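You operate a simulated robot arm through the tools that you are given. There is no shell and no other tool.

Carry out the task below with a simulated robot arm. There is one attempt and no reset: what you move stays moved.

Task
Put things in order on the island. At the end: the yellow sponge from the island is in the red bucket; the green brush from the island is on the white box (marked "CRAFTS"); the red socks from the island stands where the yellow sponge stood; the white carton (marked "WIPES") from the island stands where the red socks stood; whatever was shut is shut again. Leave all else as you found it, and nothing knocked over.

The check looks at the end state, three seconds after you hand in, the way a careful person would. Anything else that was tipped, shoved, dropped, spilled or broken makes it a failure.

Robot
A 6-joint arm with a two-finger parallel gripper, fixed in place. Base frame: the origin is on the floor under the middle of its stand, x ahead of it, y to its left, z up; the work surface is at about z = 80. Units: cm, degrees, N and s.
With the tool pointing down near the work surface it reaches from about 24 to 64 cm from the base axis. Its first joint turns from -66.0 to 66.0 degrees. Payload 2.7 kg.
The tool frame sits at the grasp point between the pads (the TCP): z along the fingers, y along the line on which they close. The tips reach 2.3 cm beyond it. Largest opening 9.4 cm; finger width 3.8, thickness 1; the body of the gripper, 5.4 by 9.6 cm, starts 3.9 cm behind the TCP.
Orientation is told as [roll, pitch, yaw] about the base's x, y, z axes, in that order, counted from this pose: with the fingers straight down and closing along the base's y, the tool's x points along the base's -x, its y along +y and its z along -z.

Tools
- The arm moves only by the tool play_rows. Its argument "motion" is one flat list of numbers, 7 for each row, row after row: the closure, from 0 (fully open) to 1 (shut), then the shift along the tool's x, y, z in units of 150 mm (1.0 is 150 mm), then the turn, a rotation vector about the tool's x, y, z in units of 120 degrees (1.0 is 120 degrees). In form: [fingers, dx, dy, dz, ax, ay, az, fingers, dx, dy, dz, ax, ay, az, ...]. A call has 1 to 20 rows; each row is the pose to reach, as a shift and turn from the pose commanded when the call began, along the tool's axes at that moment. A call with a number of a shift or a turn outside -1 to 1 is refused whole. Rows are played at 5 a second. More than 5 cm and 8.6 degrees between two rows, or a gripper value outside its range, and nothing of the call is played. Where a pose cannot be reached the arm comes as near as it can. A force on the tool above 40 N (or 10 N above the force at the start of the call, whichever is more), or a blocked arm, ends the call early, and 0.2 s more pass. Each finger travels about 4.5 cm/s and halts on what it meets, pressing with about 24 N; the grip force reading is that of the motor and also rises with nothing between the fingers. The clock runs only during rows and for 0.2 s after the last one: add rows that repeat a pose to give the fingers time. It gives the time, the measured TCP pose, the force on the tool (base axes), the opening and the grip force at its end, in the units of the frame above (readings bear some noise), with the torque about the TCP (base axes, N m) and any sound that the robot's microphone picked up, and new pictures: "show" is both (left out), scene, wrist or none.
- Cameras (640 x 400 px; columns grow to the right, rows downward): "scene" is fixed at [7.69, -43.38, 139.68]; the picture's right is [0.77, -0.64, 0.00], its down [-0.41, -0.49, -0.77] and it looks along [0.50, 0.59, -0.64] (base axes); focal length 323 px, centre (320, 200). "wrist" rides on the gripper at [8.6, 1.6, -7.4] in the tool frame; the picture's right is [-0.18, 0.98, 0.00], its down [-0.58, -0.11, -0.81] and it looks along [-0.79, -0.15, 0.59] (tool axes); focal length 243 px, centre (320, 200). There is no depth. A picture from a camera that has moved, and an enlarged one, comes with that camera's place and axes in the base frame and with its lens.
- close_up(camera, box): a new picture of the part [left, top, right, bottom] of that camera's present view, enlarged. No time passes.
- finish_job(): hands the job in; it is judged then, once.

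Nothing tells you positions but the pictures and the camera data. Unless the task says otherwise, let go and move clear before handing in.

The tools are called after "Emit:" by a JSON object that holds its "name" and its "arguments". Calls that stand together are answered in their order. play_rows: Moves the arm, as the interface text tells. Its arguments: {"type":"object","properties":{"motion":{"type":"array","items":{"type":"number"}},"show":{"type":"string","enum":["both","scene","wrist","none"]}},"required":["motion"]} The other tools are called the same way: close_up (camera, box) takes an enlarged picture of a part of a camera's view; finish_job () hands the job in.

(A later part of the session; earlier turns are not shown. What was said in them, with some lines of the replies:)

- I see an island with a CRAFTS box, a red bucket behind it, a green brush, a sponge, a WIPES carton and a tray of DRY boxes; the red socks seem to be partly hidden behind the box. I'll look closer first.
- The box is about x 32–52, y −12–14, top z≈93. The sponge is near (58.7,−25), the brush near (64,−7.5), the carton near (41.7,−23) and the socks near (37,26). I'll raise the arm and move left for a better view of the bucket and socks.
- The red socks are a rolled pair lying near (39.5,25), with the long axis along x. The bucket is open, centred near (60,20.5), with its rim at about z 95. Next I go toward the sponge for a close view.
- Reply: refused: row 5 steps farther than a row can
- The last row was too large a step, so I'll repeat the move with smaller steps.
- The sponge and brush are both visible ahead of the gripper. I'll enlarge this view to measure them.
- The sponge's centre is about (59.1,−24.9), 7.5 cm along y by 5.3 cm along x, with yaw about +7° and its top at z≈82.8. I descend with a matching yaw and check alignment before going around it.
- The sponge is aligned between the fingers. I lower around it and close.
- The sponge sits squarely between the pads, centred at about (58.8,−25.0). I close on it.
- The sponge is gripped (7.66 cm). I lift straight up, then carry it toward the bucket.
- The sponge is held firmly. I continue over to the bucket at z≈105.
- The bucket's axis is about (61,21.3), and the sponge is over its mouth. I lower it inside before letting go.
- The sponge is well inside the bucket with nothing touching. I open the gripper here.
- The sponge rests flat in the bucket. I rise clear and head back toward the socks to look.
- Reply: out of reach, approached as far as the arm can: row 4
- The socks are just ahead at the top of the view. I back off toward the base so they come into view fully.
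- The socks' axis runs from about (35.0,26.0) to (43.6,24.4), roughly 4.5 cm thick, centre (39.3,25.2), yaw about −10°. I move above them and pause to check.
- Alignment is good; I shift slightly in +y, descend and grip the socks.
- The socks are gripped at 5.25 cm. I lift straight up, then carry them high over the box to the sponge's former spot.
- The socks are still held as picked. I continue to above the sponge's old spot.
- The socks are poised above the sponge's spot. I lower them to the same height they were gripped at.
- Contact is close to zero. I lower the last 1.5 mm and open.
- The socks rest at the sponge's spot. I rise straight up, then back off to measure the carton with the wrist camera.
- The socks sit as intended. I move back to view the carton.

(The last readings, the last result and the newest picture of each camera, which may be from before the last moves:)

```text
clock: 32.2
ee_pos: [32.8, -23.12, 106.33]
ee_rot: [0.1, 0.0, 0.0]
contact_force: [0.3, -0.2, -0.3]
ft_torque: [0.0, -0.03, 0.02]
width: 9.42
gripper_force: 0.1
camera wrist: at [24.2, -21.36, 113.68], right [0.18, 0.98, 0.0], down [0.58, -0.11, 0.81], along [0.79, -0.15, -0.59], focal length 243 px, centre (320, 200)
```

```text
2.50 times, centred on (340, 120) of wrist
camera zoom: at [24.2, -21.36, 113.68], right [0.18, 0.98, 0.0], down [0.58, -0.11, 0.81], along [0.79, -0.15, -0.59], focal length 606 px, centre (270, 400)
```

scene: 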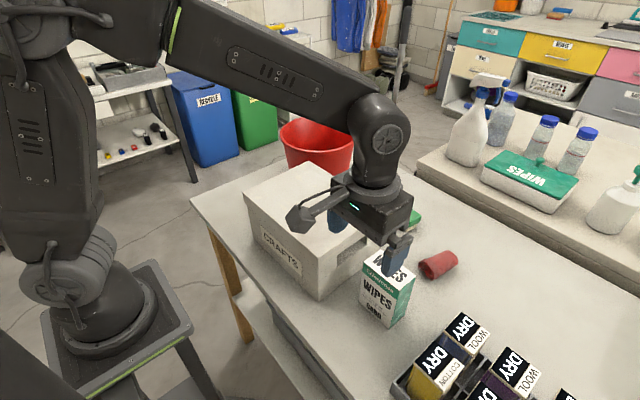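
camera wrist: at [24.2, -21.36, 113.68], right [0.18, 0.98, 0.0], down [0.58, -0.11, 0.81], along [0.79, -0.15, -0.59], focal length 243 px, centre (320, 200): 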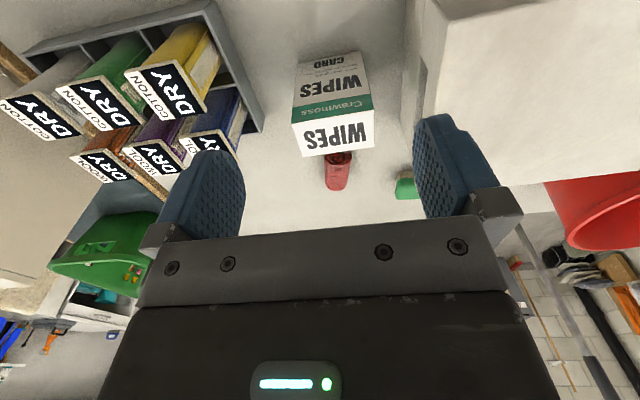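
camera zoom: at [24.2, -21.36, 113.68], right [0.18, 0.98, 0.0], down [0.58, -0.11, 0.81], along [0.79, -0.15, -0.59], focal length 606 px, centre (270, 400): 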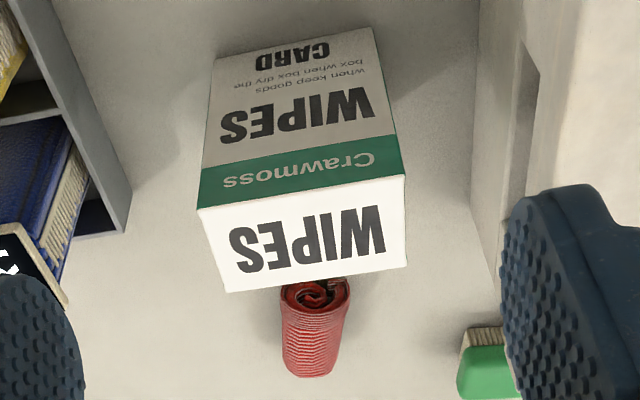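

The carton is x 38.5–43.1, y −27.1 to −18.8, top z≈93, with no noticeable yaw. I'll grip it across its thin side, so I turn the gripper −90° while moving above it.

Emit:
{"name": "play_rows", "arguments": {"motion": [0, -0.05, 0, 0.01, 0, 0, 0.068, 0, -0.1, 0, 0.03, 0, 0, 0.136, 0, -0.15, 0, 0.05, 0, 0, 0.204, 0, -0.2, 0, 0.07, 0, 0, 0.272, 0, -0.25, 0, 0.09, 0, 0, 0.34, 0, -0.3, 0, 0.1, 0, 0, 0.409, 0, -0.35, 0, 0.1, 0, 0, 0.477, 0, -0.4, 0.005, 0.1, 0, 0, 0.545, 0, -0.45, 0.01, 0.1, 0, 0, 0.613, 0, -0.5, 0.01, 0.1, 0, 0, 0.682, 0, -0.533, 0.01, 0.1, 0, 0, 0.75, 0, -0.533, 0.01, 0.1, 0, 0, 0.75], "show": "both"}}

```text
clock: 34.8
ee_pos: [40.93, -22.68, 104.97]
ee_rot: [0.0, 0.0, -90.1]
contact_force: [0.0, -0.8, 0.3]
ft_torque: [0.01, -0.01, -0.01]
width: 9.41
gripper_force: 0.1
camera wrist: at [42.55, -14.01, 112.28], right [0.98, -0.19, 0.0], down [-0.11, -0.58, 0.81], along [-0.15, -0.79, -0.59], focal length 243 px, centre (320, 200)
```

scene: 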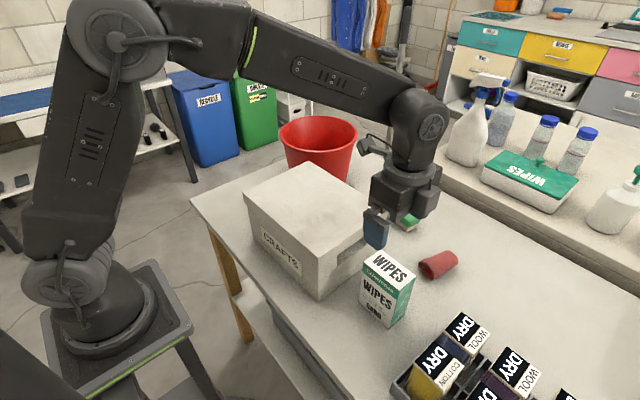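
wrist: 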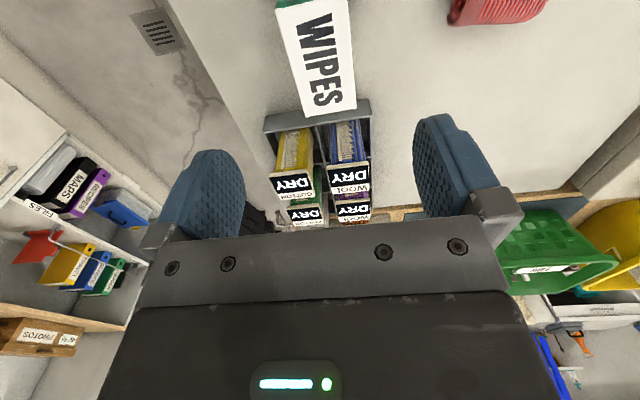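

The −90° yaw works and the carton measurement is confirmed. I descend around the carton's upper part.

Emit:
{"name": "play_rows", "arguments": {"motion": [0, -0.017, 0, 0.25, 0, 0, 0, 0, -0.017, 0, 0.5, 0, 0, 0, 0, -0.017, 0, 0.7, 0, 0, 0, 0, -0.017, 0, 0.85, 0, 0, 0, 0, -0.017, 0, 0.93, 0, 0, 0, 0, -0.017, 0, 0.93, 0, 0, 0], "show": "both"}}

```text
clock: 36.2
ee_pos: [40.79, -22.82, 91.07]
ee_rot: [0.0, 0.0, -90.0]
contact_force: [-0.6, -1.1, 1.2]
ft_torque: [0.0, -0.02, 0.02]
width: 9.38
gripper_force: 0.1
camera wrist: at [42.44, -14.1, 98.48], right [0.98, -0.18, 0.0], down [-0.11, -0.58, 0.81], along [-0.15, -0.79, -0.59], focal length 243 px, centre (320, 200)
```

scene: 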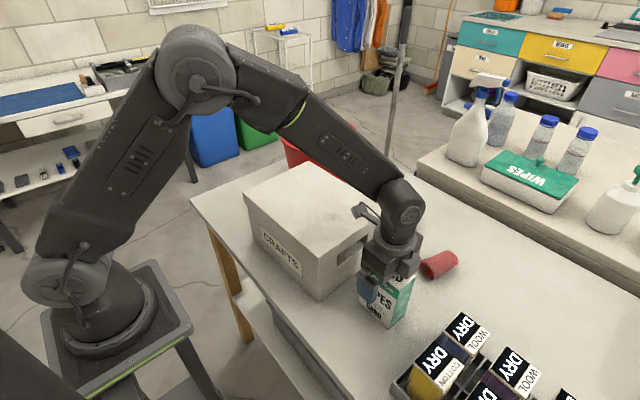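
wrist: 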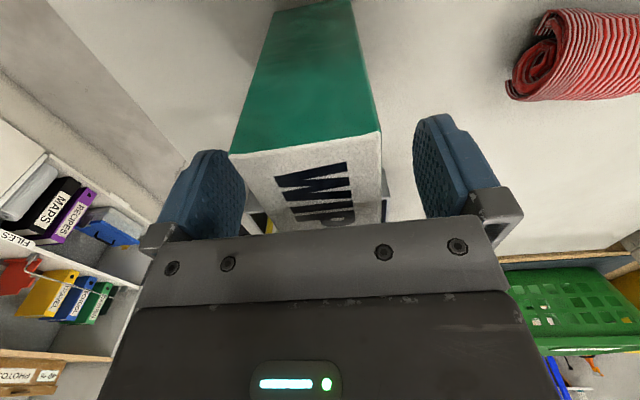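

The carton is between the fingers with clearance on both sides. I close gently and check.

Emit:
{"name": "play_rows", "arguments": {"motion": [0.2, 0, 0, 0, 0, 0, 0, 0.4, 0, 0, 0, 0, 0, 0, 0.6, 0, 0, 0, 0, 0, 0, 1, 0, 0, 0, 0, 0, 0, 1, 0, 0, 0, 0, 0, 0, 1, 0, 0, 0, 0, 0, 0], "show": "both"}}

```text
clock: 37.6
ee_pos: [40.79, -22.85, 91.09]
ee_rot: [0.0, -0.1, -90.0]
contact_force: [0.7, -0.9, 0.4]
ft_torque: [0.0, 0.0, 0.02]
width: 4.91
gripper_force: 23.6
camera wrist: at [42.44, -14.11, 98.51], right [0.98, -0.18, 0.0], down [-0.11, -0.58, 0.81], along [-0.15, -0.79, -0.59], focal length 243 px, centre (320, 200)
```

scene: 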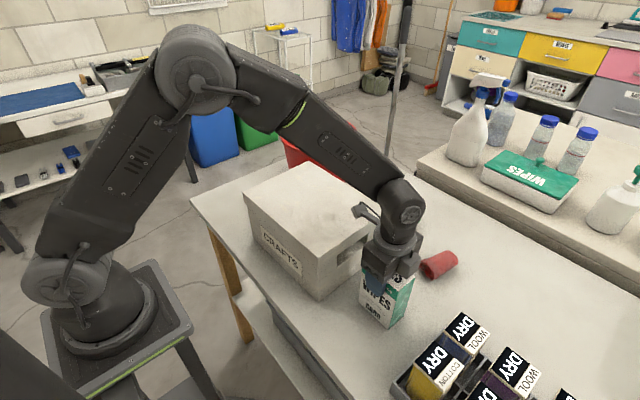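
wrist: 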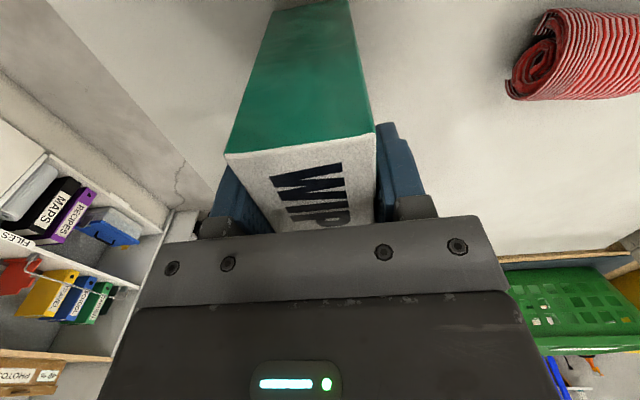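

The carton is held at 4.91 cm. I lift it straight up, then carry it high over the box to the socks' former spot.

Emit:
{"name": "play_rows", "arguments": {"motion": [1, 0, 0, -0.05, 0, 0, 0, 1, 0, 0, -0.2, 0, 0, 0, 1, 0, 0, -0.45, 0, 0, 0, 1, 0, 0, -0.7, 0, 0, 0, 1, 0, 0, -0.95, 0, 0, 0, 1, 0, 0, -1, 0, 0, 0], "show": "scene"}}

Emit:
{"name": "play_rows", "arguments": {"motion": [1, 0, 0, -0.2, 0, 0, 0, 1, 0.1, 0, -0.35, 0, 0, 0, 1, 0.35, -0.01, -0.35, 0, 0, 0, 1, 0.6, -0.02, -0.35, 0, 0, 0, 1, 0.85, -0.03, -0.35, 0, 0, 0, 1, 1.0, -0.03, -0.35, 0, 0, 0], "show": "both"}}

```text
clock: 39.0
ee_pos: [40.89, -23.0, 106.06]
ee_rot: [-0.1, 0.0, -90.1]
contact_force: [-0.5, -0.4, -1.1]
ft_torque: [-0.03, 0.01, -0.01]
width: 4.93
gripper_force: 24.5
```

scene: 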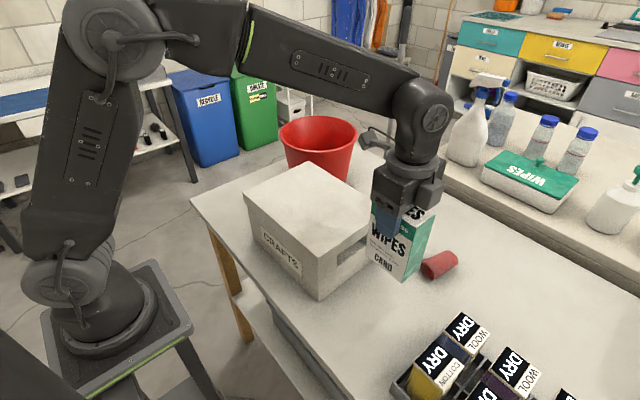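

```text
clock: 40.4
ee_pos: [40.21, -7.96, 110.86]
ee_rot: [0.0, 0.1, -90.0]
contact_force: [-0.6, 0.7, -0.5]
ft_torque: [0.0, 0.0, 0.04]
width: 4.94
gripper_force: 23.7
camera wrist: at [41.8, 0.83, 118.35], right [0.98, -0.18, 0.0], down [-0.11, -0.58, 0.81], along [-0.15, -0.79, -0.59], focal length 243 px, centre (320, 200)
```

scene: 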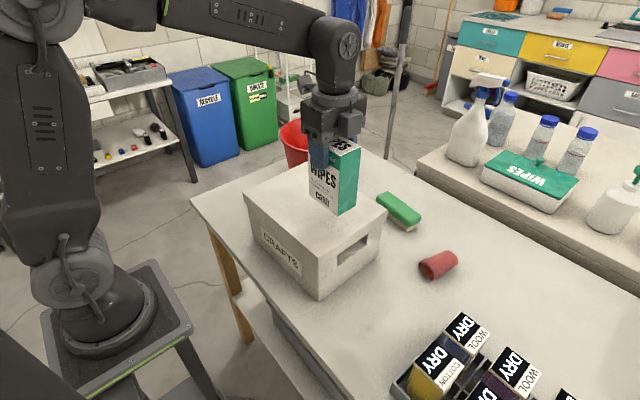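
wrist: 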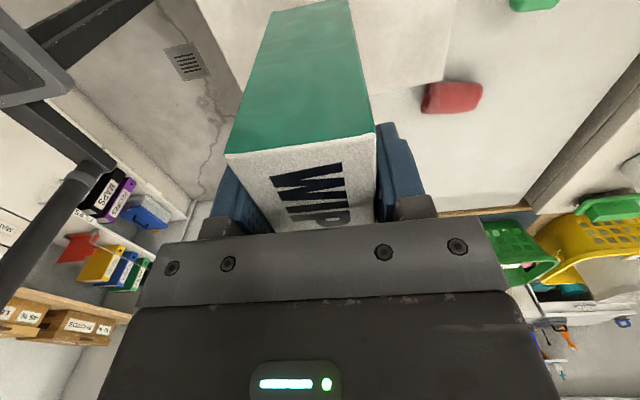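

The carton clears the box by several centimetres. I continue in +y.

Emit:
{"name": "play_rows", "arguments": {"motion": [1, 0.25, -0.01, 0, 0, 0, 0, 1, 0.5, -0.02, 0, 0, 0, 0, 1, 0.75, -0.03, 0, 0, 0, 0, 1, 1.0, -0.03, 0, 0, 0, 0], "show": "none"}}

Emit:
{"name": "play_rows", "arguments": {"motion": [1, 0.25, 0, 0, 0, 0, 0, 1, 0.5, 0, 0, 0, 0, 0, 1, 0.75, 0, 0, 0, 0, 0, 1, 1.0, 0, 0, 0, 0, 0], "show": "both"}}

```text
clock: 41.4
ee_pos: [40.02, 7.06, 110.97]
ee_rot: [0.0, 0.1, -90.0]
contact_force: [0.6, -0.6, -0.8]
ft_torque: [-0.02, 0.01, -0.03]
width: 4.91
gripper_force: 24.7
```

```text
clock: 42.4
ee_pos: [39.81, 21.96, 111.19]
ee_rot: [0.0, -0.1, -90.0]
contact_force: [0.5, 0.7, 0.4]
ft_torque: [0.0, -0.01, 0.03]
width: 4.92
gripper_force: 24.2
camera wrist: at [41.42, 30.77, 118.61], right [0.98, -0.18, 0.0], down [-0.11, -0.58, 0.81], along [-0.15, -0.79, -0.59], focal length 243 px, centre (320, 200)
```

scene: 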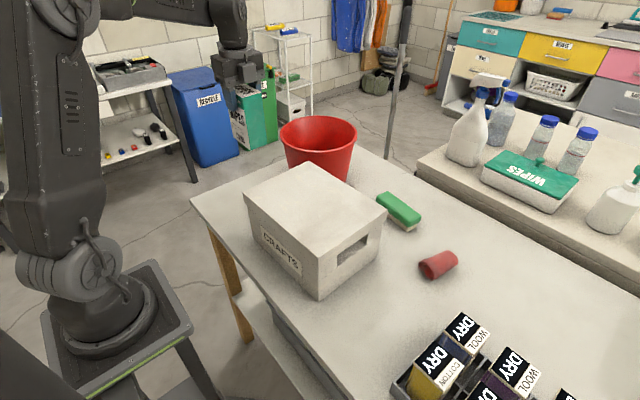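
wrist: 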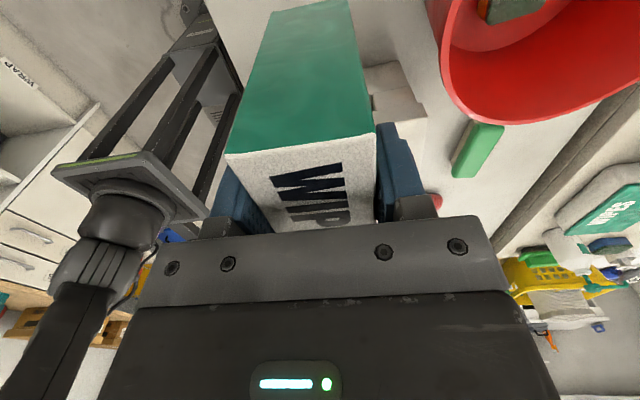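

I'm near the socks' spot; I shift the last 3 cm and begin lowering.

Emit:
{"name": "play_rows", "arguments": {"motion": [1, 0.11, -0.015, 0, 0, 0, 0, 1, 0.222, -0.027, 0.1, 0, 0, 0, 1, 0.222, -0.027, 0.35, 0, 0, 0, 1, 0.222, -0.027, 0.6, 0, 0, 0, 1, 0.222, -0.027, 0.85, 0, 0, 0, 1, 0.222, -0.027, 0.85, 0, 0, 0], "show": "both"}}

```text
clock: 43.8
ee_pos: [39.36, 25.43, 98.42]
ee_rot: [0.0, 0.0, -90.1]
contact_force: [0.3, 0.4, -0.6]
ft_torque: [0.01, -0.01, 0.02]
width: 4.92
gripper_force: 23.9
camera wrist: at [41.0, 34.11, 105.82], right [0.98, -0.18, 0.0], down [-0.11, -0.58, 0.81], along [-0.15, -0.79, -0.59], focal length 243 px, centre (320, 200)
```

scene: 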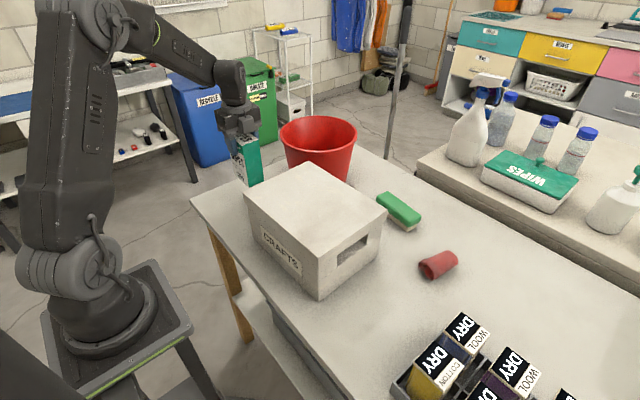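
wrist: 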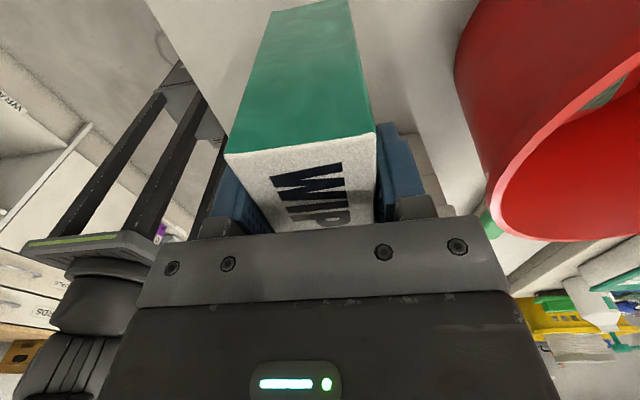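

Now the last 7 cm down to the height at which it was gripped.

Emit:
{"name": "play_rows", "arguments": {"motion": [1, -0.007, 0, 0.2, 0, 0, 0, 1, -0.007, 0, 0.35, 0, 0, 0, 1, -0.007, 0, 0.43, 0, 0, 0, 1, -0.007, 0, 0.47, 0, 0, 0, 1, -0.007, 0, 0.483, 0, 0, 0, 1, -0.007, 0, 0.483, 0, 0, 0], "show": "both"}}

```text
clock: 45.2
ee_pos: [39.48, 25.04, 91.16]
ee_rot: [-0.1, 0.0, -90.0]
contact_force: [-0.5, 0.1, -0.1]
ft_torque: [0.01, 0.01, 0.01]
width: 4.94
gripper_force: 24.2
camera wrist: at [41.14, 33.91, 98.59], right [0.98, -0.18, 0.0], down [-0.11, -0.58, 0.81], along [-0.15, -0.79, -0.59], focal length 243 px, centre (320, 200)
```

scene: 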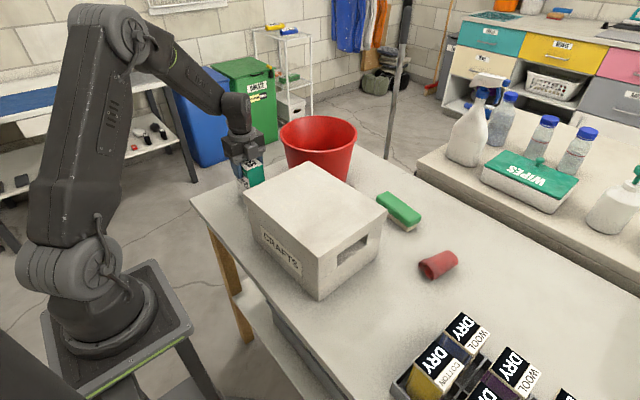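
wrist: 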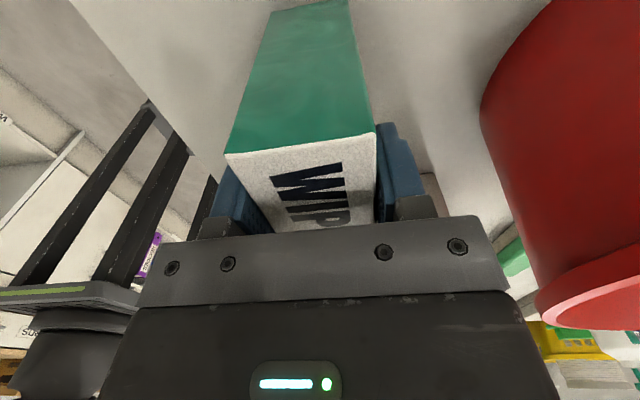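

No contact yet, so I lower another millimetre and then open slowly.

Emit:
{"name": "play_rows", "arguments": {"motion": [1, 0, 0, 0.007, 0, 0, 0, 1, 0, 0, 0.007, 0, 0, 0], "show": "none"}}

Emit:
{"name": "play_rows", "arguments": {"motion": [0.45, 0, 0, 0, 0, 0, 0, 0.3, 0, 0, 0, 0, 0, 0, 0.15, 0, 0, 0, 0, 0, 0, 0, 0, 0, 0, 0, 0, 0, 0, 0, 0, 0, 0, 0, 0], "show": "both"}}

```text
clock: 45.8
ee_pos: [39.49, 25.27, 91.2]
ee_rot: [0.1, 0.0, -90.0]
contact_force: [0.0, -0.3, 0.5]
ft_torque: [0.0, -0.02, 0.02]
width: 4.96
gripper_force: 23.9
```

```text
clock: 47.0
ee_pos: [39.39, 25.17, 91.16]
ee_rot: [0.0, 0.0, -90.0]
contact_force: [-0.2, -0.7, -0.2]
ft_torque: [-0.01, 0.02, 0.0]
width: 9.41
gripper_force: 0.0
camera wrist: at [41.16, 33.94, 98.57], right [0.98, -0.18, 0.0], down [-0.11, -0.58, 0.81], along [-0.15, -0.79, -0.59], focal length 243 px, centre (320, 200)
```

scene: 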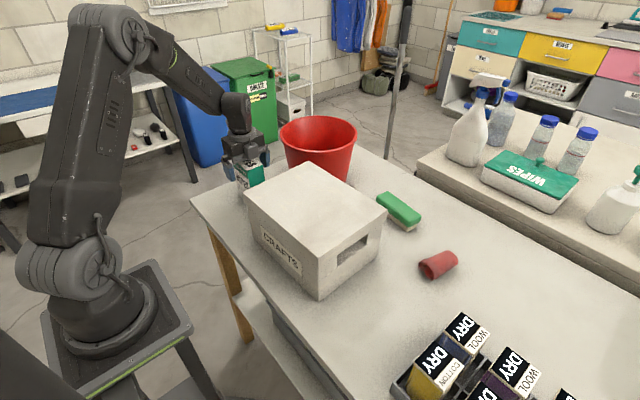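
wrist: 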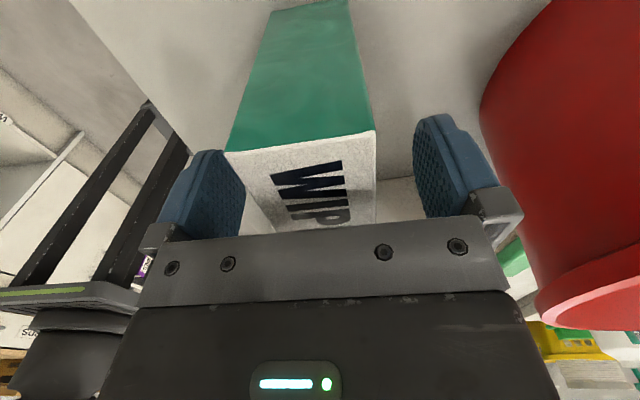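

The carton stands free at the socks' spot. I rise clear of it and travel over the box toward the brush.

Emit:
{"name": "play_rows", "arguments": {"motion": [0, 0, 0, -0.15, 0, 0, 0, 0, 0, 0, -0.4, 0, 0, 0, 0, 0, 0, -0.7, 0, 0, 0, 0, 0, 0, -1, 0, 0, 0], "show": "both"}}

Emit:
{"name": "play_rows", "arguments": {"motion": [0, -0.25, 0.1, -0.05, 0, 0, 0, 0, -0.5, 0.2, -0.05, 0, 0, 0, 0, -0.75, 0.3, -0.05, 0, 0, 0, 0, -1.0, 0.4, -0.05, 0, 0, 0], "show": "none"}}

Emit:
{"name": "play_rows", "arguments": {"motion": [0, -0.24, 0.12, 0, 0, 0, 0, 0, -0.48, 0.24, 0, 0, 0, 0, 0, -0.72, 0.36, 0, 0, 0, 0, 0, -0.96, 0.47, 0, 0, 0, 0, 0, -0.96, 0.47, 0, 0, 0, 0], "show": "both"}}

```text
clock: 48.0
ee_pos: [39.43, 25.19, 105.86]
ee_rot: [-0.1, 0.1, -90.0]
contact_force: [-0.6, -0.3, 0.2]
ft_torque: [-0.01, 0.01, 0.01]
width: 9.42
gripper_force: 0.1
camera wrist: at [41.08, 33.95, 113.28], right [0.98, -0.18, 0.0], down [-0.11, -0.58, 0.81], along [-0.15, -0.79, -0.59], focal length 243 px, centre (320, 200)
```

scene: 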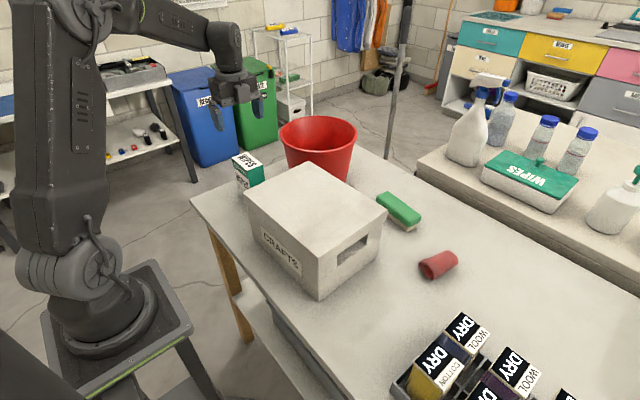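
wrist: 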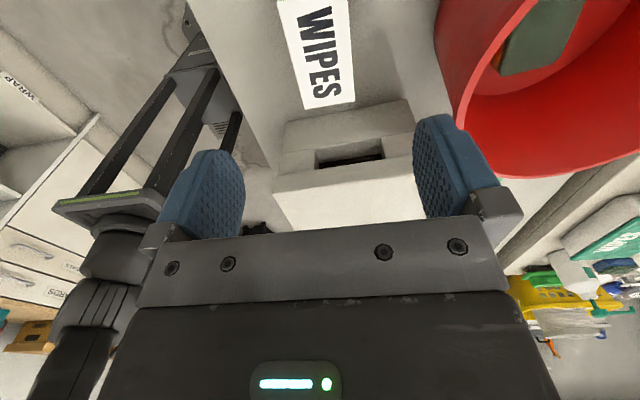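

```text
clock: 49.0
ee_pos: [45.67, 10.03, 106.99]
ee_rot: [0.0, 0.0, -89.9]
contact_force: [-0.2, 0.1, 1.0]
ft_torque: [0.0, 0.01, 0.03]
width: 9.37
gripper_force: 0.1
```

```text
clock: 50.2
ee_pos: [52.54, -4.18, 107.07]
ee_rot: [0.0, 0.0, -89.9]
contact_force: [-0.5, 0.1, 0.2]
ft_torque: [-0.03, 0.01, 0.01]
width: 9.41
gripper_force: 0.1
camera wrist: at [54.19, 4.54, 114.5], right [0.98, -0.18, 0.0], down [-0.11, -0.58, 0.81], along [-0.15, -0.79, -0.59], focal length 243 px, centre (320, 200)
```

scene: 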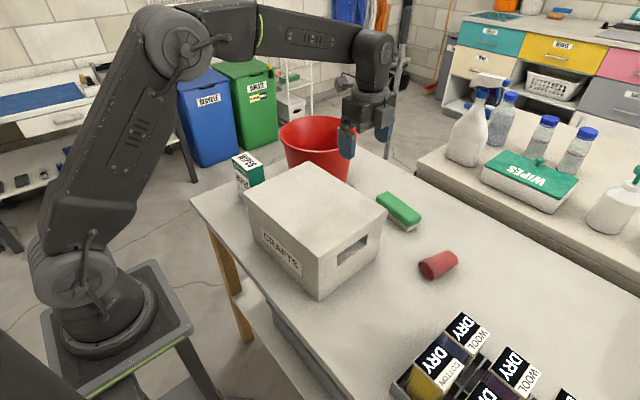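
wrist: 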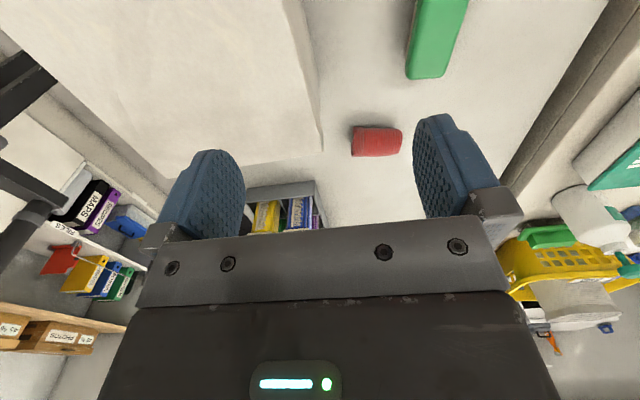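

The carton stands where the socks were. I approach the brush, inward of it and higher first, to check its pose.

Emit:
{"name": "play_rows", "arguments": {"motion": [0, -0.055, 0.13, 0.1, 0, 0, 0.01, 0, -0.11, 0.26, 0.25, 0, 0, 0.02, 0, -0.165, 0.4, 0.4, 0, 0, 0.03, 0, -0.22, 0.5, 0.55, 0, 0, 0.042, 0, -0.22, 0.527, 0.65, 0, 0, 0.042, 0, -0.22, 0.527, 0.65, 0, 0, 0.042], "show": "both"}}

```text
clock: 51.6
ee_pos: [60.5, -7.67, 97.2]
ee_rot: [0.0, -0.1, -95.1]
contact_force: [0.1, -0.1, -0.1]
ft_torque: [0.01, 0.01, -0.01]
width: 9.42
gripper_force: 0.2
camera wrist: at [62.98, 0.91, 104.58], right [0.96, -0.27, 0.0], down [-0.16, -0.57, 0.81], along [-0.22, -0.78, -0.59], focal length 243 px, centre (320, 200)
```

scene: 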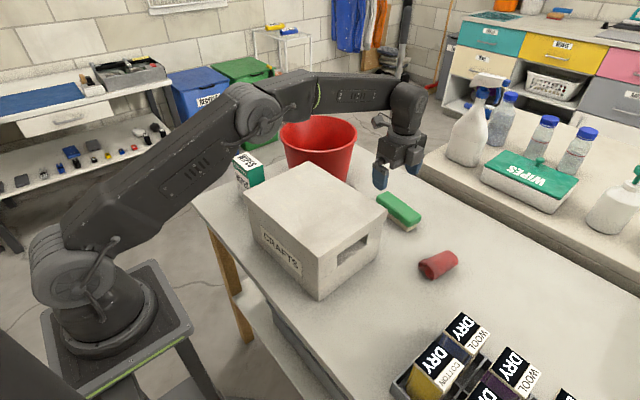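
wrist: 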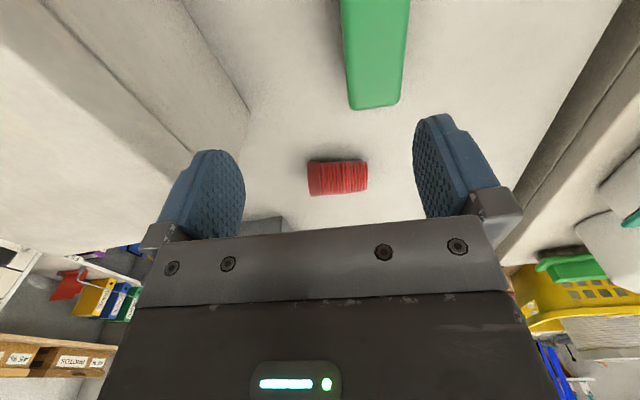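

The brush's centreline is at about x=64.75, y=−7.7, yaw about −6.5°, at the edge of reach. I test how far out the arm gets while still above it.

Emit:
{"name": "play_rows", "arguments": {"motion": [0, 0.008, 0.07, 0.2, 0, 0, 0.006, 0, 0.016, 0.14, 0.4, 0, 0, 0.012, 0, 0.023, 0.205, 0.54, 0, 0, 0.012, 0, 0.023, 0.26, 0.54, 0, 0, 0.012, 0, 0.023, 0.26, 0.54, 0, 0, 0.012], "show": "both"}}

```text
clock: 52.8
ee_pos: [63.91, -7.51, 88.94]
ee_rot: [0.1, 0.0, -96.6]
contact_force: [-0.4, -0.3, 0.7]
ft_torque: [0.01, -0.01, -0.01]
width: 9.4
gripper_force: 0.1
out of reach, approached as far as the arm can: row 4, 5
camera wrist: at [66.46, 1.03, 96.38], right [0.96, -0.29, 0.0], down [-0.17, -0.57, 0.81], along [-0.24, -0.77, -0.59], focal length 243 px, centre (320, 200)
```

scene: 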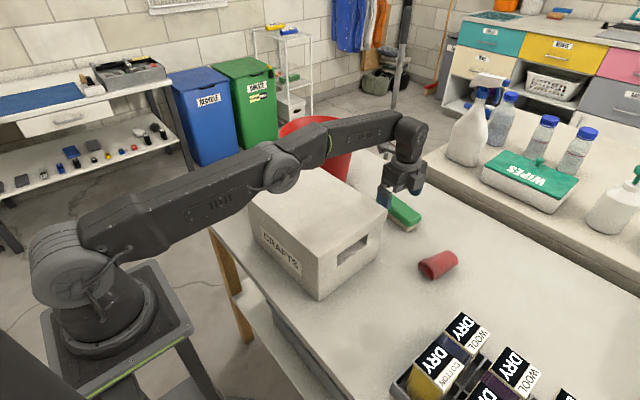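
wrist: 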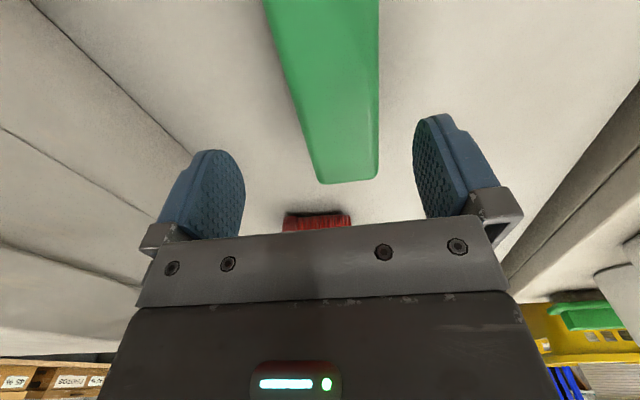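

The brush lies between the fingers with about 1.4 cm margin on the far side. I descend around it.

Emit:
{"name": "play_rows", "arguments": {"motion": [0, 0, 0, 0.12, 0, 0, 0, 0, 0, 0, 0.24, 0, 0, 0, 0, 0, 0, 0.36, 0, 0, 0, 0, 0, 0, 0.41, 0, 0, 0, 0, 0, 0, 0.41, 0, 0, 0], "show": "both"}}

```text
clock: 54.0
ee_pos: [63.8, -7.64, 82.76]
ee_rot: [0.0, 0.0, -96.6]
contact_force: [-0.1, 0.8, 0.5]
ft_torque: [-0.02, 0.01, -0.03]
width: 9.41
gripper_force: 0.1
camera wrist: at [66.36, 0.87, 90.16], right [0.96, -0.29, 0.0], down [-0.17, -0.57, 0.81], along [-0.24, -0.77, -0.59], focal length 243 px, centre (320, 200)
```

scene: 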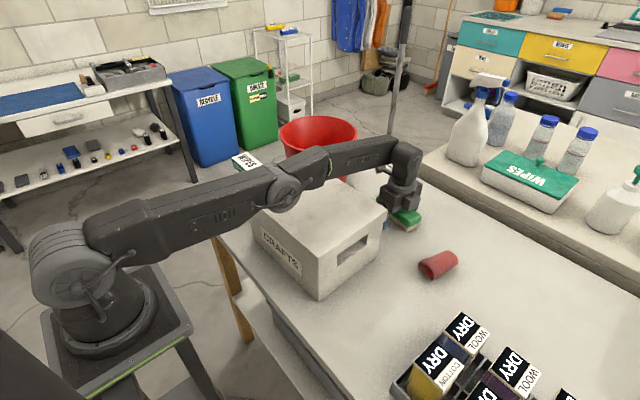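
wrist: 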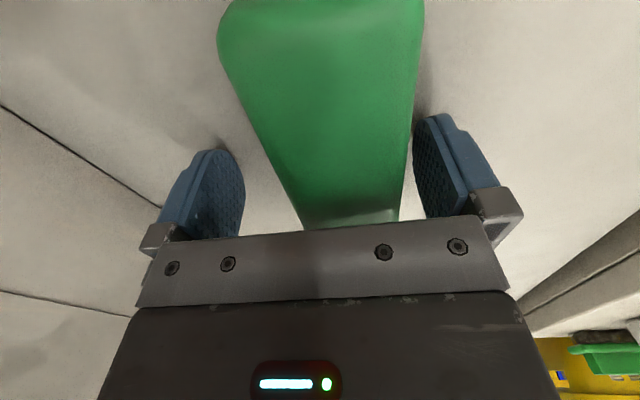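

The brush is between the pads with no contact. I close slowly.

Emit:
{"name": "play_rows", "arguments": {"motion": [0.1, 0, 0, 0, 0, 0, 0, 0.2, 0, 0, 0, 0, 0, 0, 0.3, 0, 0, 0, 0, 0, 0, 0.4, 0, 0, 0, 0, 0, 0, 0.5, 0, 0, 0, 0, 0, 0, 0.7, 0, 0, 0, 0, 0, 0, 1, 0, 0, 0, 0, 0, 0, 1, 0, 0, 0, 0, 0, 0], "show": "both"}}

```text
clock: 55.8
ee_pos: [63.82, -7.55, 82.82]
ee_rot: [0.0, 0.0, -96.5]
contact_force: [-0.8, 0.5, 0.1]
ft_torque: [0.01, 0.0, 0.0]
width: 4.76
gripper_force: 23.5
camera wrist: at [66.36, 0.87, 90.18], right [0.96, -0.29, 0.0], down [-0.17, -0.57, 0.81], along [-0.24, -0.77, -0.59], focal length 243 px, centre (320, 200)
```

scene: 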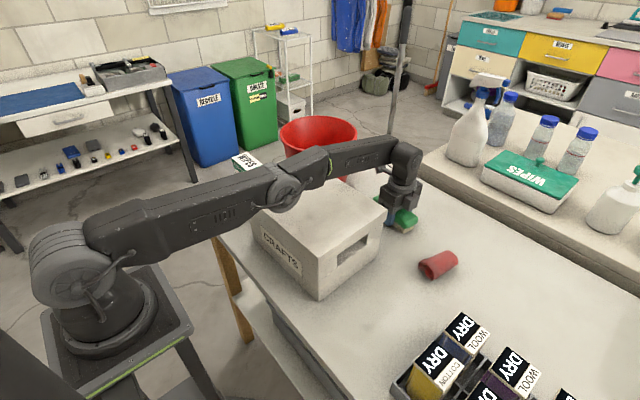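
wrist: 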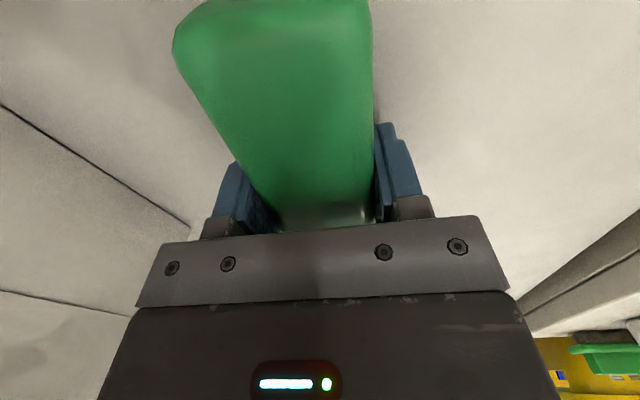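

The brush is gripped at 4.76 cm. I lift it up and slightly inward.

Emit:
{"name": "play_rows", "arguments": {"motion": [1, 0, -0.03, -0.05, 0, 0, 0, 1, 0, -0.06, -0.2, 0, 0, 0, 1, 0, -0.12, -0.45, 0, 0, 0, 1, 0, -0.2, -0.7, 0, 0, 0, 1, 0, -0.3, -0.95, 0, 0, 0, 1, 0, -0.35, -1.0, 0, 0, 0], "show": "both"}}

```text
clock: 57.2
ee_pos: [58.95, -6.75, 98.01]
ee_rot: [-0.1, -0.1, -96.5]
contact_force: [0.0, -0.5, -1.1]
ft_torque: [-0.02, -0.07, -0.01]
width: 4.78
gripper_force: 24.2
camera wrist: at [61.47, 1.72, 105.4], right [0.96, -0.29, 0.0], down [-0.17, -0.57, 0.81], along [-0.24, -0.77, -0.59], focal length 243 px, centre (320, 200)
```

scene: 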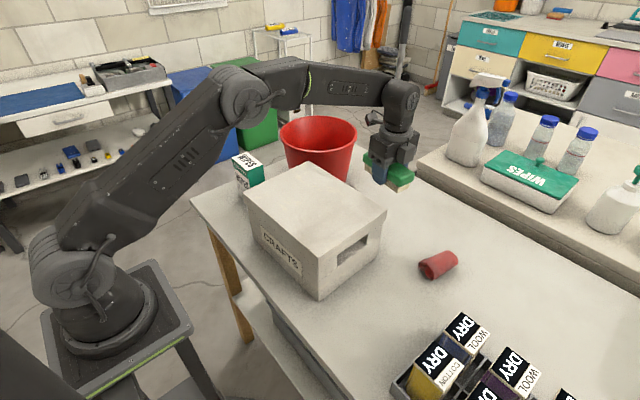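
wrist: 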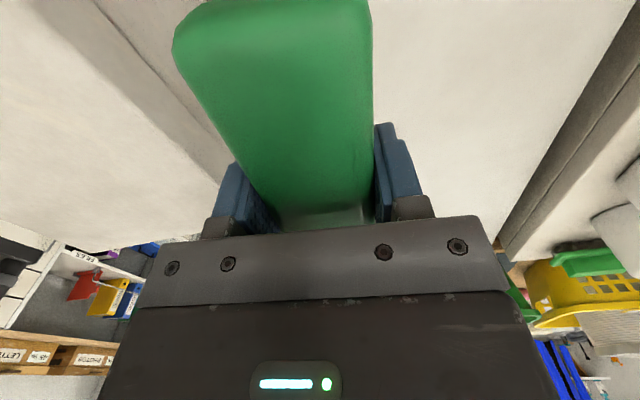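

The brush is held level. I raise it a bit more and carry it over the box.

Emit:
{"name": "play_rows", "arguments": {"motion": [1, 0, -0.05, -0.2, 0, 0, 0, 1, 0.03, -0.15, -0.4, 0, 0, 0, 1, 0.08, -0.35, -0.45, 0, 0, 0, 1, 0.16, -0.6, -0.45, 0, 0, 0, 1, 0.26, -0.85, -0.45, 0, 0, 0, 1, 0.31, -0.97, -0.45, 0, 0, 0], "show": "none"}}

Emit:
{"name": "play_rows", "arguments": {"motion": [1, 0.03, -0.09, 0.1, 0, 0, 0, 1, 0.06, -0.18, 0.25, 0, 0, 0, 1, 0.06, -0.18, 0.35, 0, 0, 0, 1, 0.06, -0.18, 0.35, 0, 0, 0], "show": "both"}}

```text
clock: 58.6
ee_pos: [44.71, -0.6, 104.73]
ee_rot: [0.0, 0.0, -96.5]
contact_force: [0.7, -0.1, -1.1]
ft_torque: [-0.05, 0.0, -0.01]
width: 4.79
gripper_force: 23.6
```

```text
clock: 59.6
ee_pos: [42.07, 0.64, 99.45]
ee_rot: [0.0, 0.0, -96.5]
contact_force: [0.8, 0.1, -1.8]
ft_torque: [0.01, -0.02, -0.04]
width: 4.78
gripper_force: 24.0
camera wrist: at [44.63, 9.29, 106.82], right [0.96, -0.29, 0.0], down [-0.17, -0.57, 0.81], along [-0.24, -0.77, -0.59], focal length 243 px, centre (320, 200)
```

scene: 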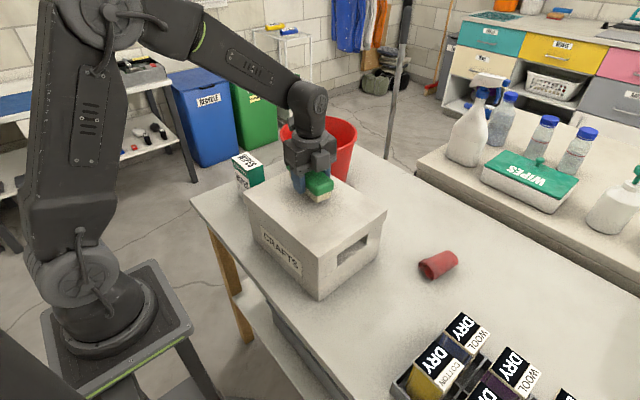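
wrist: 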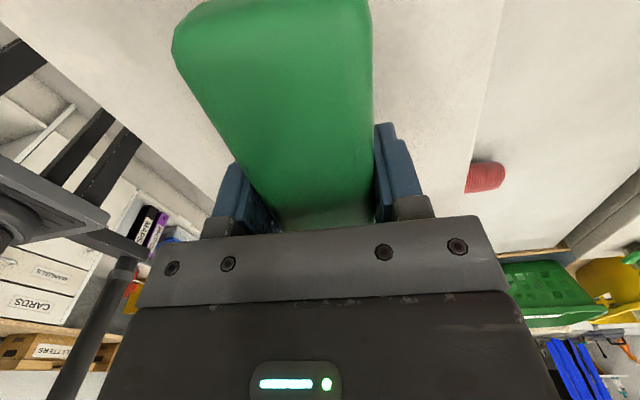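

The brush hangs over the middle of the box. I lower in small steps and watch the force.

Emit:
{"name": "play_rows", "arguments": {"motion": [1, 0, 0, 0.1, 0, 0, 0, 1, 0, 0, 0.18, 0, 0, 0, 1, 0, 0, 0.205, 0, 0, 0, 1, 0, 0, 0.205, 0, 0, 0], "show": "scene"}}

Emit:
{"name": "close_up", "arguments": {"camera": "scene", "box": [260, 140, 380, 215]}}

```text
clock: 60.3
ee_pos: [42.26, 0.66, 97.41]
ee_rot: [0.6, 0.0, -96.4]
contact_force: [-4.7, 1.1, 5.7]
ft_torque: [-0.04, 0.3, -0.04]
width: 4.76
gripper_force: 24.1
stopped in row 3: the force on the tool passed its limit at 49 N (the readings are from after the stop); the commanded pose is now the measured one
```

scene: 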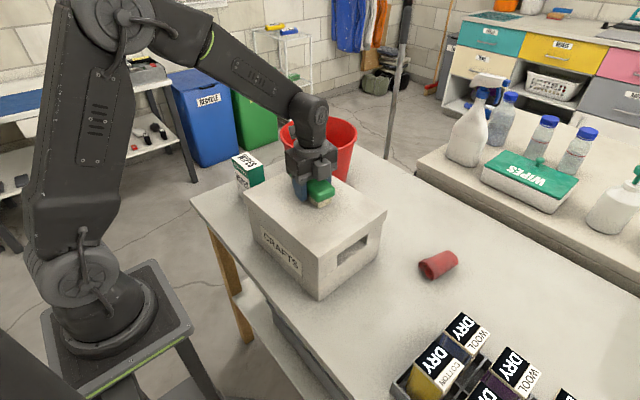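

```text
5.33 times, centred on (320, 178) of scene
camera zoom: at [7.67, -43.38, 139.68], right [0.77, -0.64, 0.0], down [-0.41, -0.49, -0.77], along [0.5, 0.59, -0.64], focal length 1725 px, centre (320, 320)
```

zoom: 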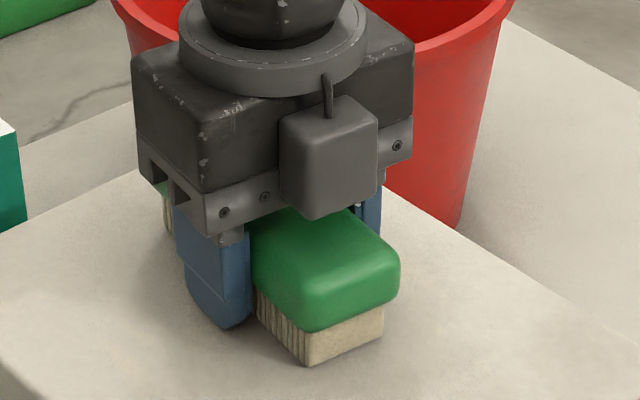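

The bristles touched the box top sooner than I estimated (top z≈94.5), and the brush is now resting on it. I open slowly without moving.

Emit:
{"name": "play_rows", "arguments": {"motion": [1, 0, 0, -0.004, 0, 0, 0, 0.45, 0, 0, -0.004, 0, 0, 0, 0.3, 0, 0, -0.004, 0, 0, 0, 0.15, 0, 0, -0.004, 0, 0, 0, 0, 0, 0, -0.004, 0, 0, 0, 0, 0, 0, -0.004, 0, 0, 0], "show": "both"}}

Emit:
{"name": "close_up", "arguments": {"camera": "scene", "box": [260, 140, 380, 215]}}

```text
clock: 61.7
ee_pos: [42.36, 0.77, 97.31]
ee_rot: [0.6, 0.0, -96.4]
contact_force: [1.4, 0.6, 2.6]
ft_torque: [-0.01, 0.05, 0.0]
width: 9.32
gripper_force: 0.1
camera wrist: at [44.83, 9.25, 104.8], right [0.96, -0.29, 0.01], down [-0.18, -0.57, 0.8], along [-0.23, -0.77, -0.59], focal length 243 px, centre (320, 200)
```

scene: 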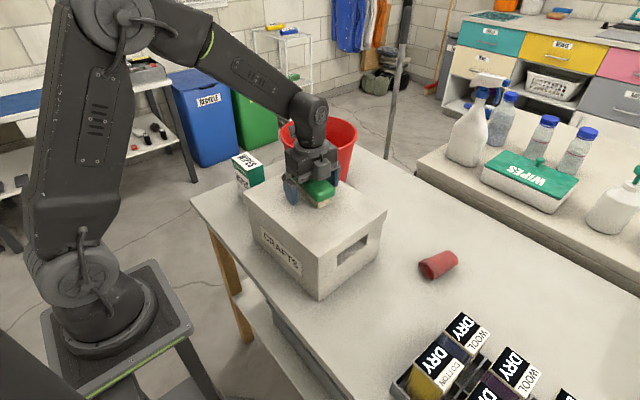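
wrist: 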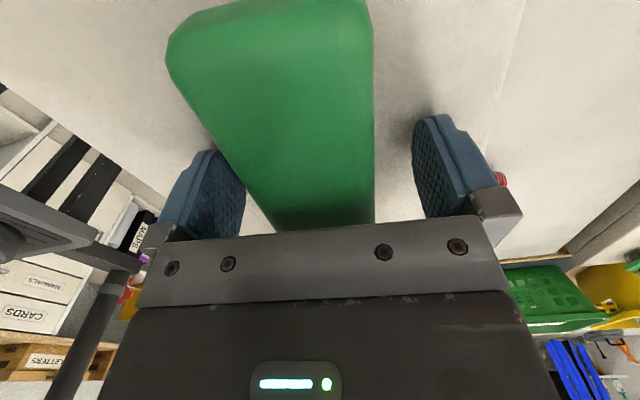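

```text
5.33 times, centred on (320, 178) of scene
camera zoom: at [7.69, -43.38, 139.68], right [0.77, -0.64, 0.0], down [-0.41, -0.49, -0.77], along [0.5, 0.59, -0.64], focal length 1725 px, centre (320, 320)
```

zoom: 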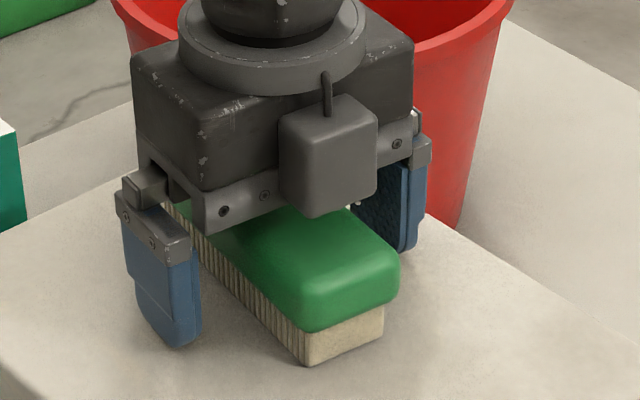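

The brush stands on the box. I rise straight up and clear.

Emit:
{"name": "play_rows", "arguments": {"motion": [0, 0, 0, -0.05, 0, 0, 0, 0, 0, 0, -0.15, 0, 0, 0, 0, 0, 0, -0.4, 0, 0, 0, 0, 0, 0, -0.7, 0, 0, 0, 0, 0, 0, -1.0, 0, 0, 0], "show": "both"}}

Emit:
{"name": "close_up", "arguments": {"camera": "scene", "box": [180, 100, 480, 300]}}

```text
clock: 62.9
ee_pos: [42.02, 0.53, 112.2]
ee_rot: [0.5, 0.0, -96.3]
contact_force: [-0.4, -0.5, -0.1]
ft_torque: [0.02, -0.01, -0.02]
width: 9.4
gripper_force: 0.1
camera wrist: at [44.57, 9.03, 119.66], right [0.96, -0.29, 0.01], down [-0.18, -0.57, 0.8], along [-0.23, -0.77, -0.59], focal length 243 px, centre (320, 200)
```

scene: 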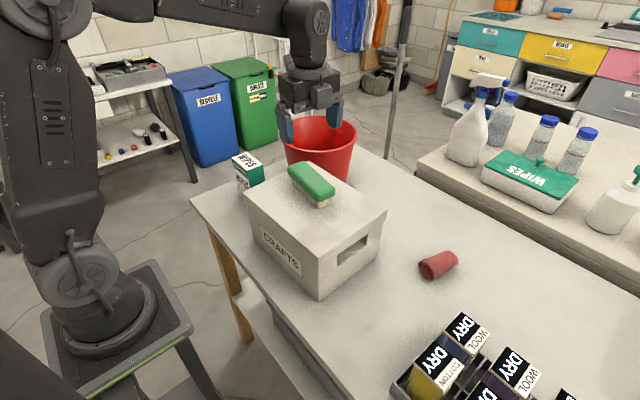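
wrist: 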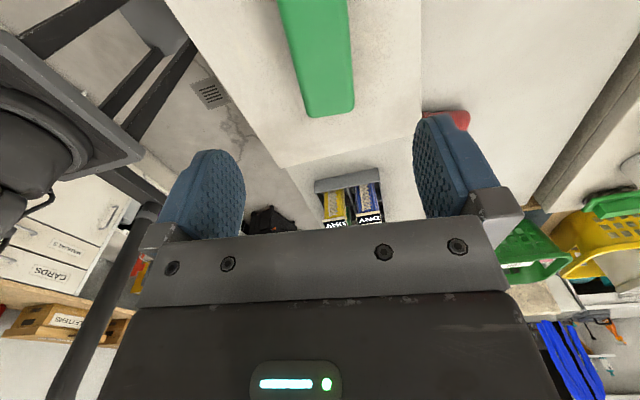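

```text
2.00 times, centred on (330, 200) of scene
camera zoom: at [7.69, -43.38, 139.68], right [0.77, -0.64, 0.0], down [-0.41, -0.49, -0.77], along [0.5, 0.59, -0.64], focal length 647 px, centre (300, 200)
```

zoom: 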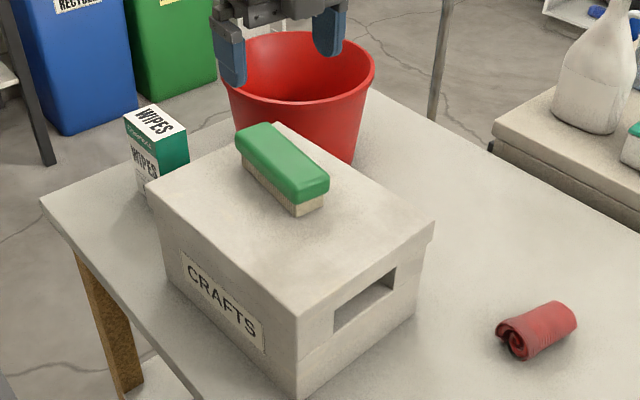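

The brush sits flat on the box, which hasn't moved. The socks are at the sponge's spot, and the carton stands upright where the socks were. The sponge was last seen lying in the bucket. I'll make one last check of the tray area and carton before handing in.

Emit:
{"name": "close_up", "arguments": {"camera": "scene", "box": [340, 220, 640, 400]}}

Emit:
{"name": "close_up", "arguments": {"camera": "scene", "box": [200, 100, 400, 225]}}

```text
2.13 times, centred on (490, 310) of scene
camera zoom: at [7.69, -43.38, 139.68], right [0.77, -0.64, 0.0], down [-0.41, -0.49, -0.77], along [0.5, 0.59, -0.64], focal length 690 px, centre (-43, -35)
```

zoom: 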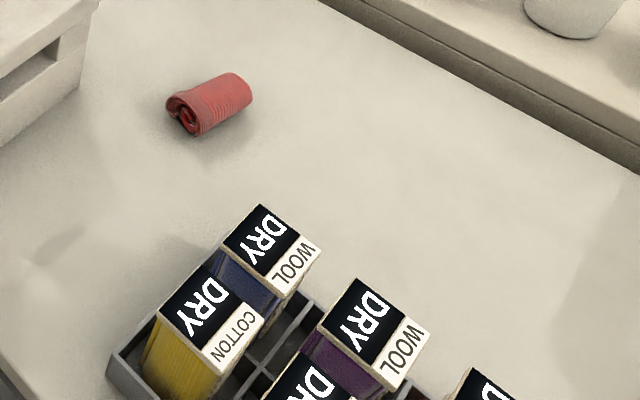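

```text
3.20 times, centred on (300, 162) of scene
camera zoom: at [7.69, -43.38, 139.68], right [0.77, -0.64, 0.0], down [-0.41, -0.49, -0.77], along [0.5, 0.59, -0.64], focal length 1035 px, centre (384, 320)
```

zoom: 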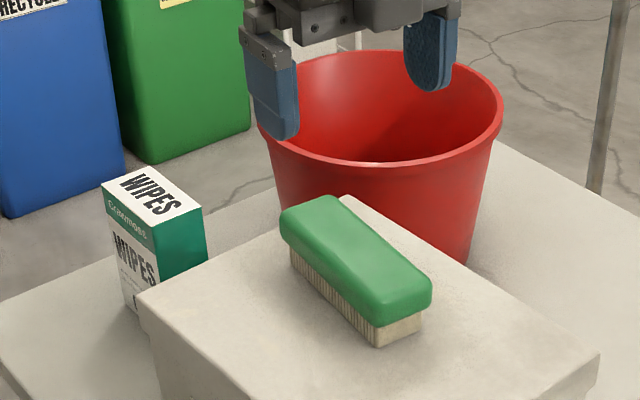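

The tray is unchanged, and the carton and brush stand upright. The gripper is open and clear of everything, so I hand in.

Emit:
{"name": "finish_job", "arguments": {}}

```text
The job is handed in.
```

I finished the job and handed it in; I haven't seen the result of the check. In the last pictures everything was in place:

- **Yellow sponge:** in the red bucket. I saw it lying flat on the bottom after the release. It was out of view in the final pictures.
- **Green brush:** on the CRAFTS box, bristles down. It touched the box top sooner than I expected, with a brief 49 N push. The box corners did not move in the pictures.
- **Red socks:** lying where the sponge stood, within about 1 cm by my measurement.
- **WIPES carton:** standing upright where the socks lay.

I opened nothing, so there was nothing to shut. The bucket and the tray of DRY boxes look as they did at the start. The gripper is open and clear, above the brush.
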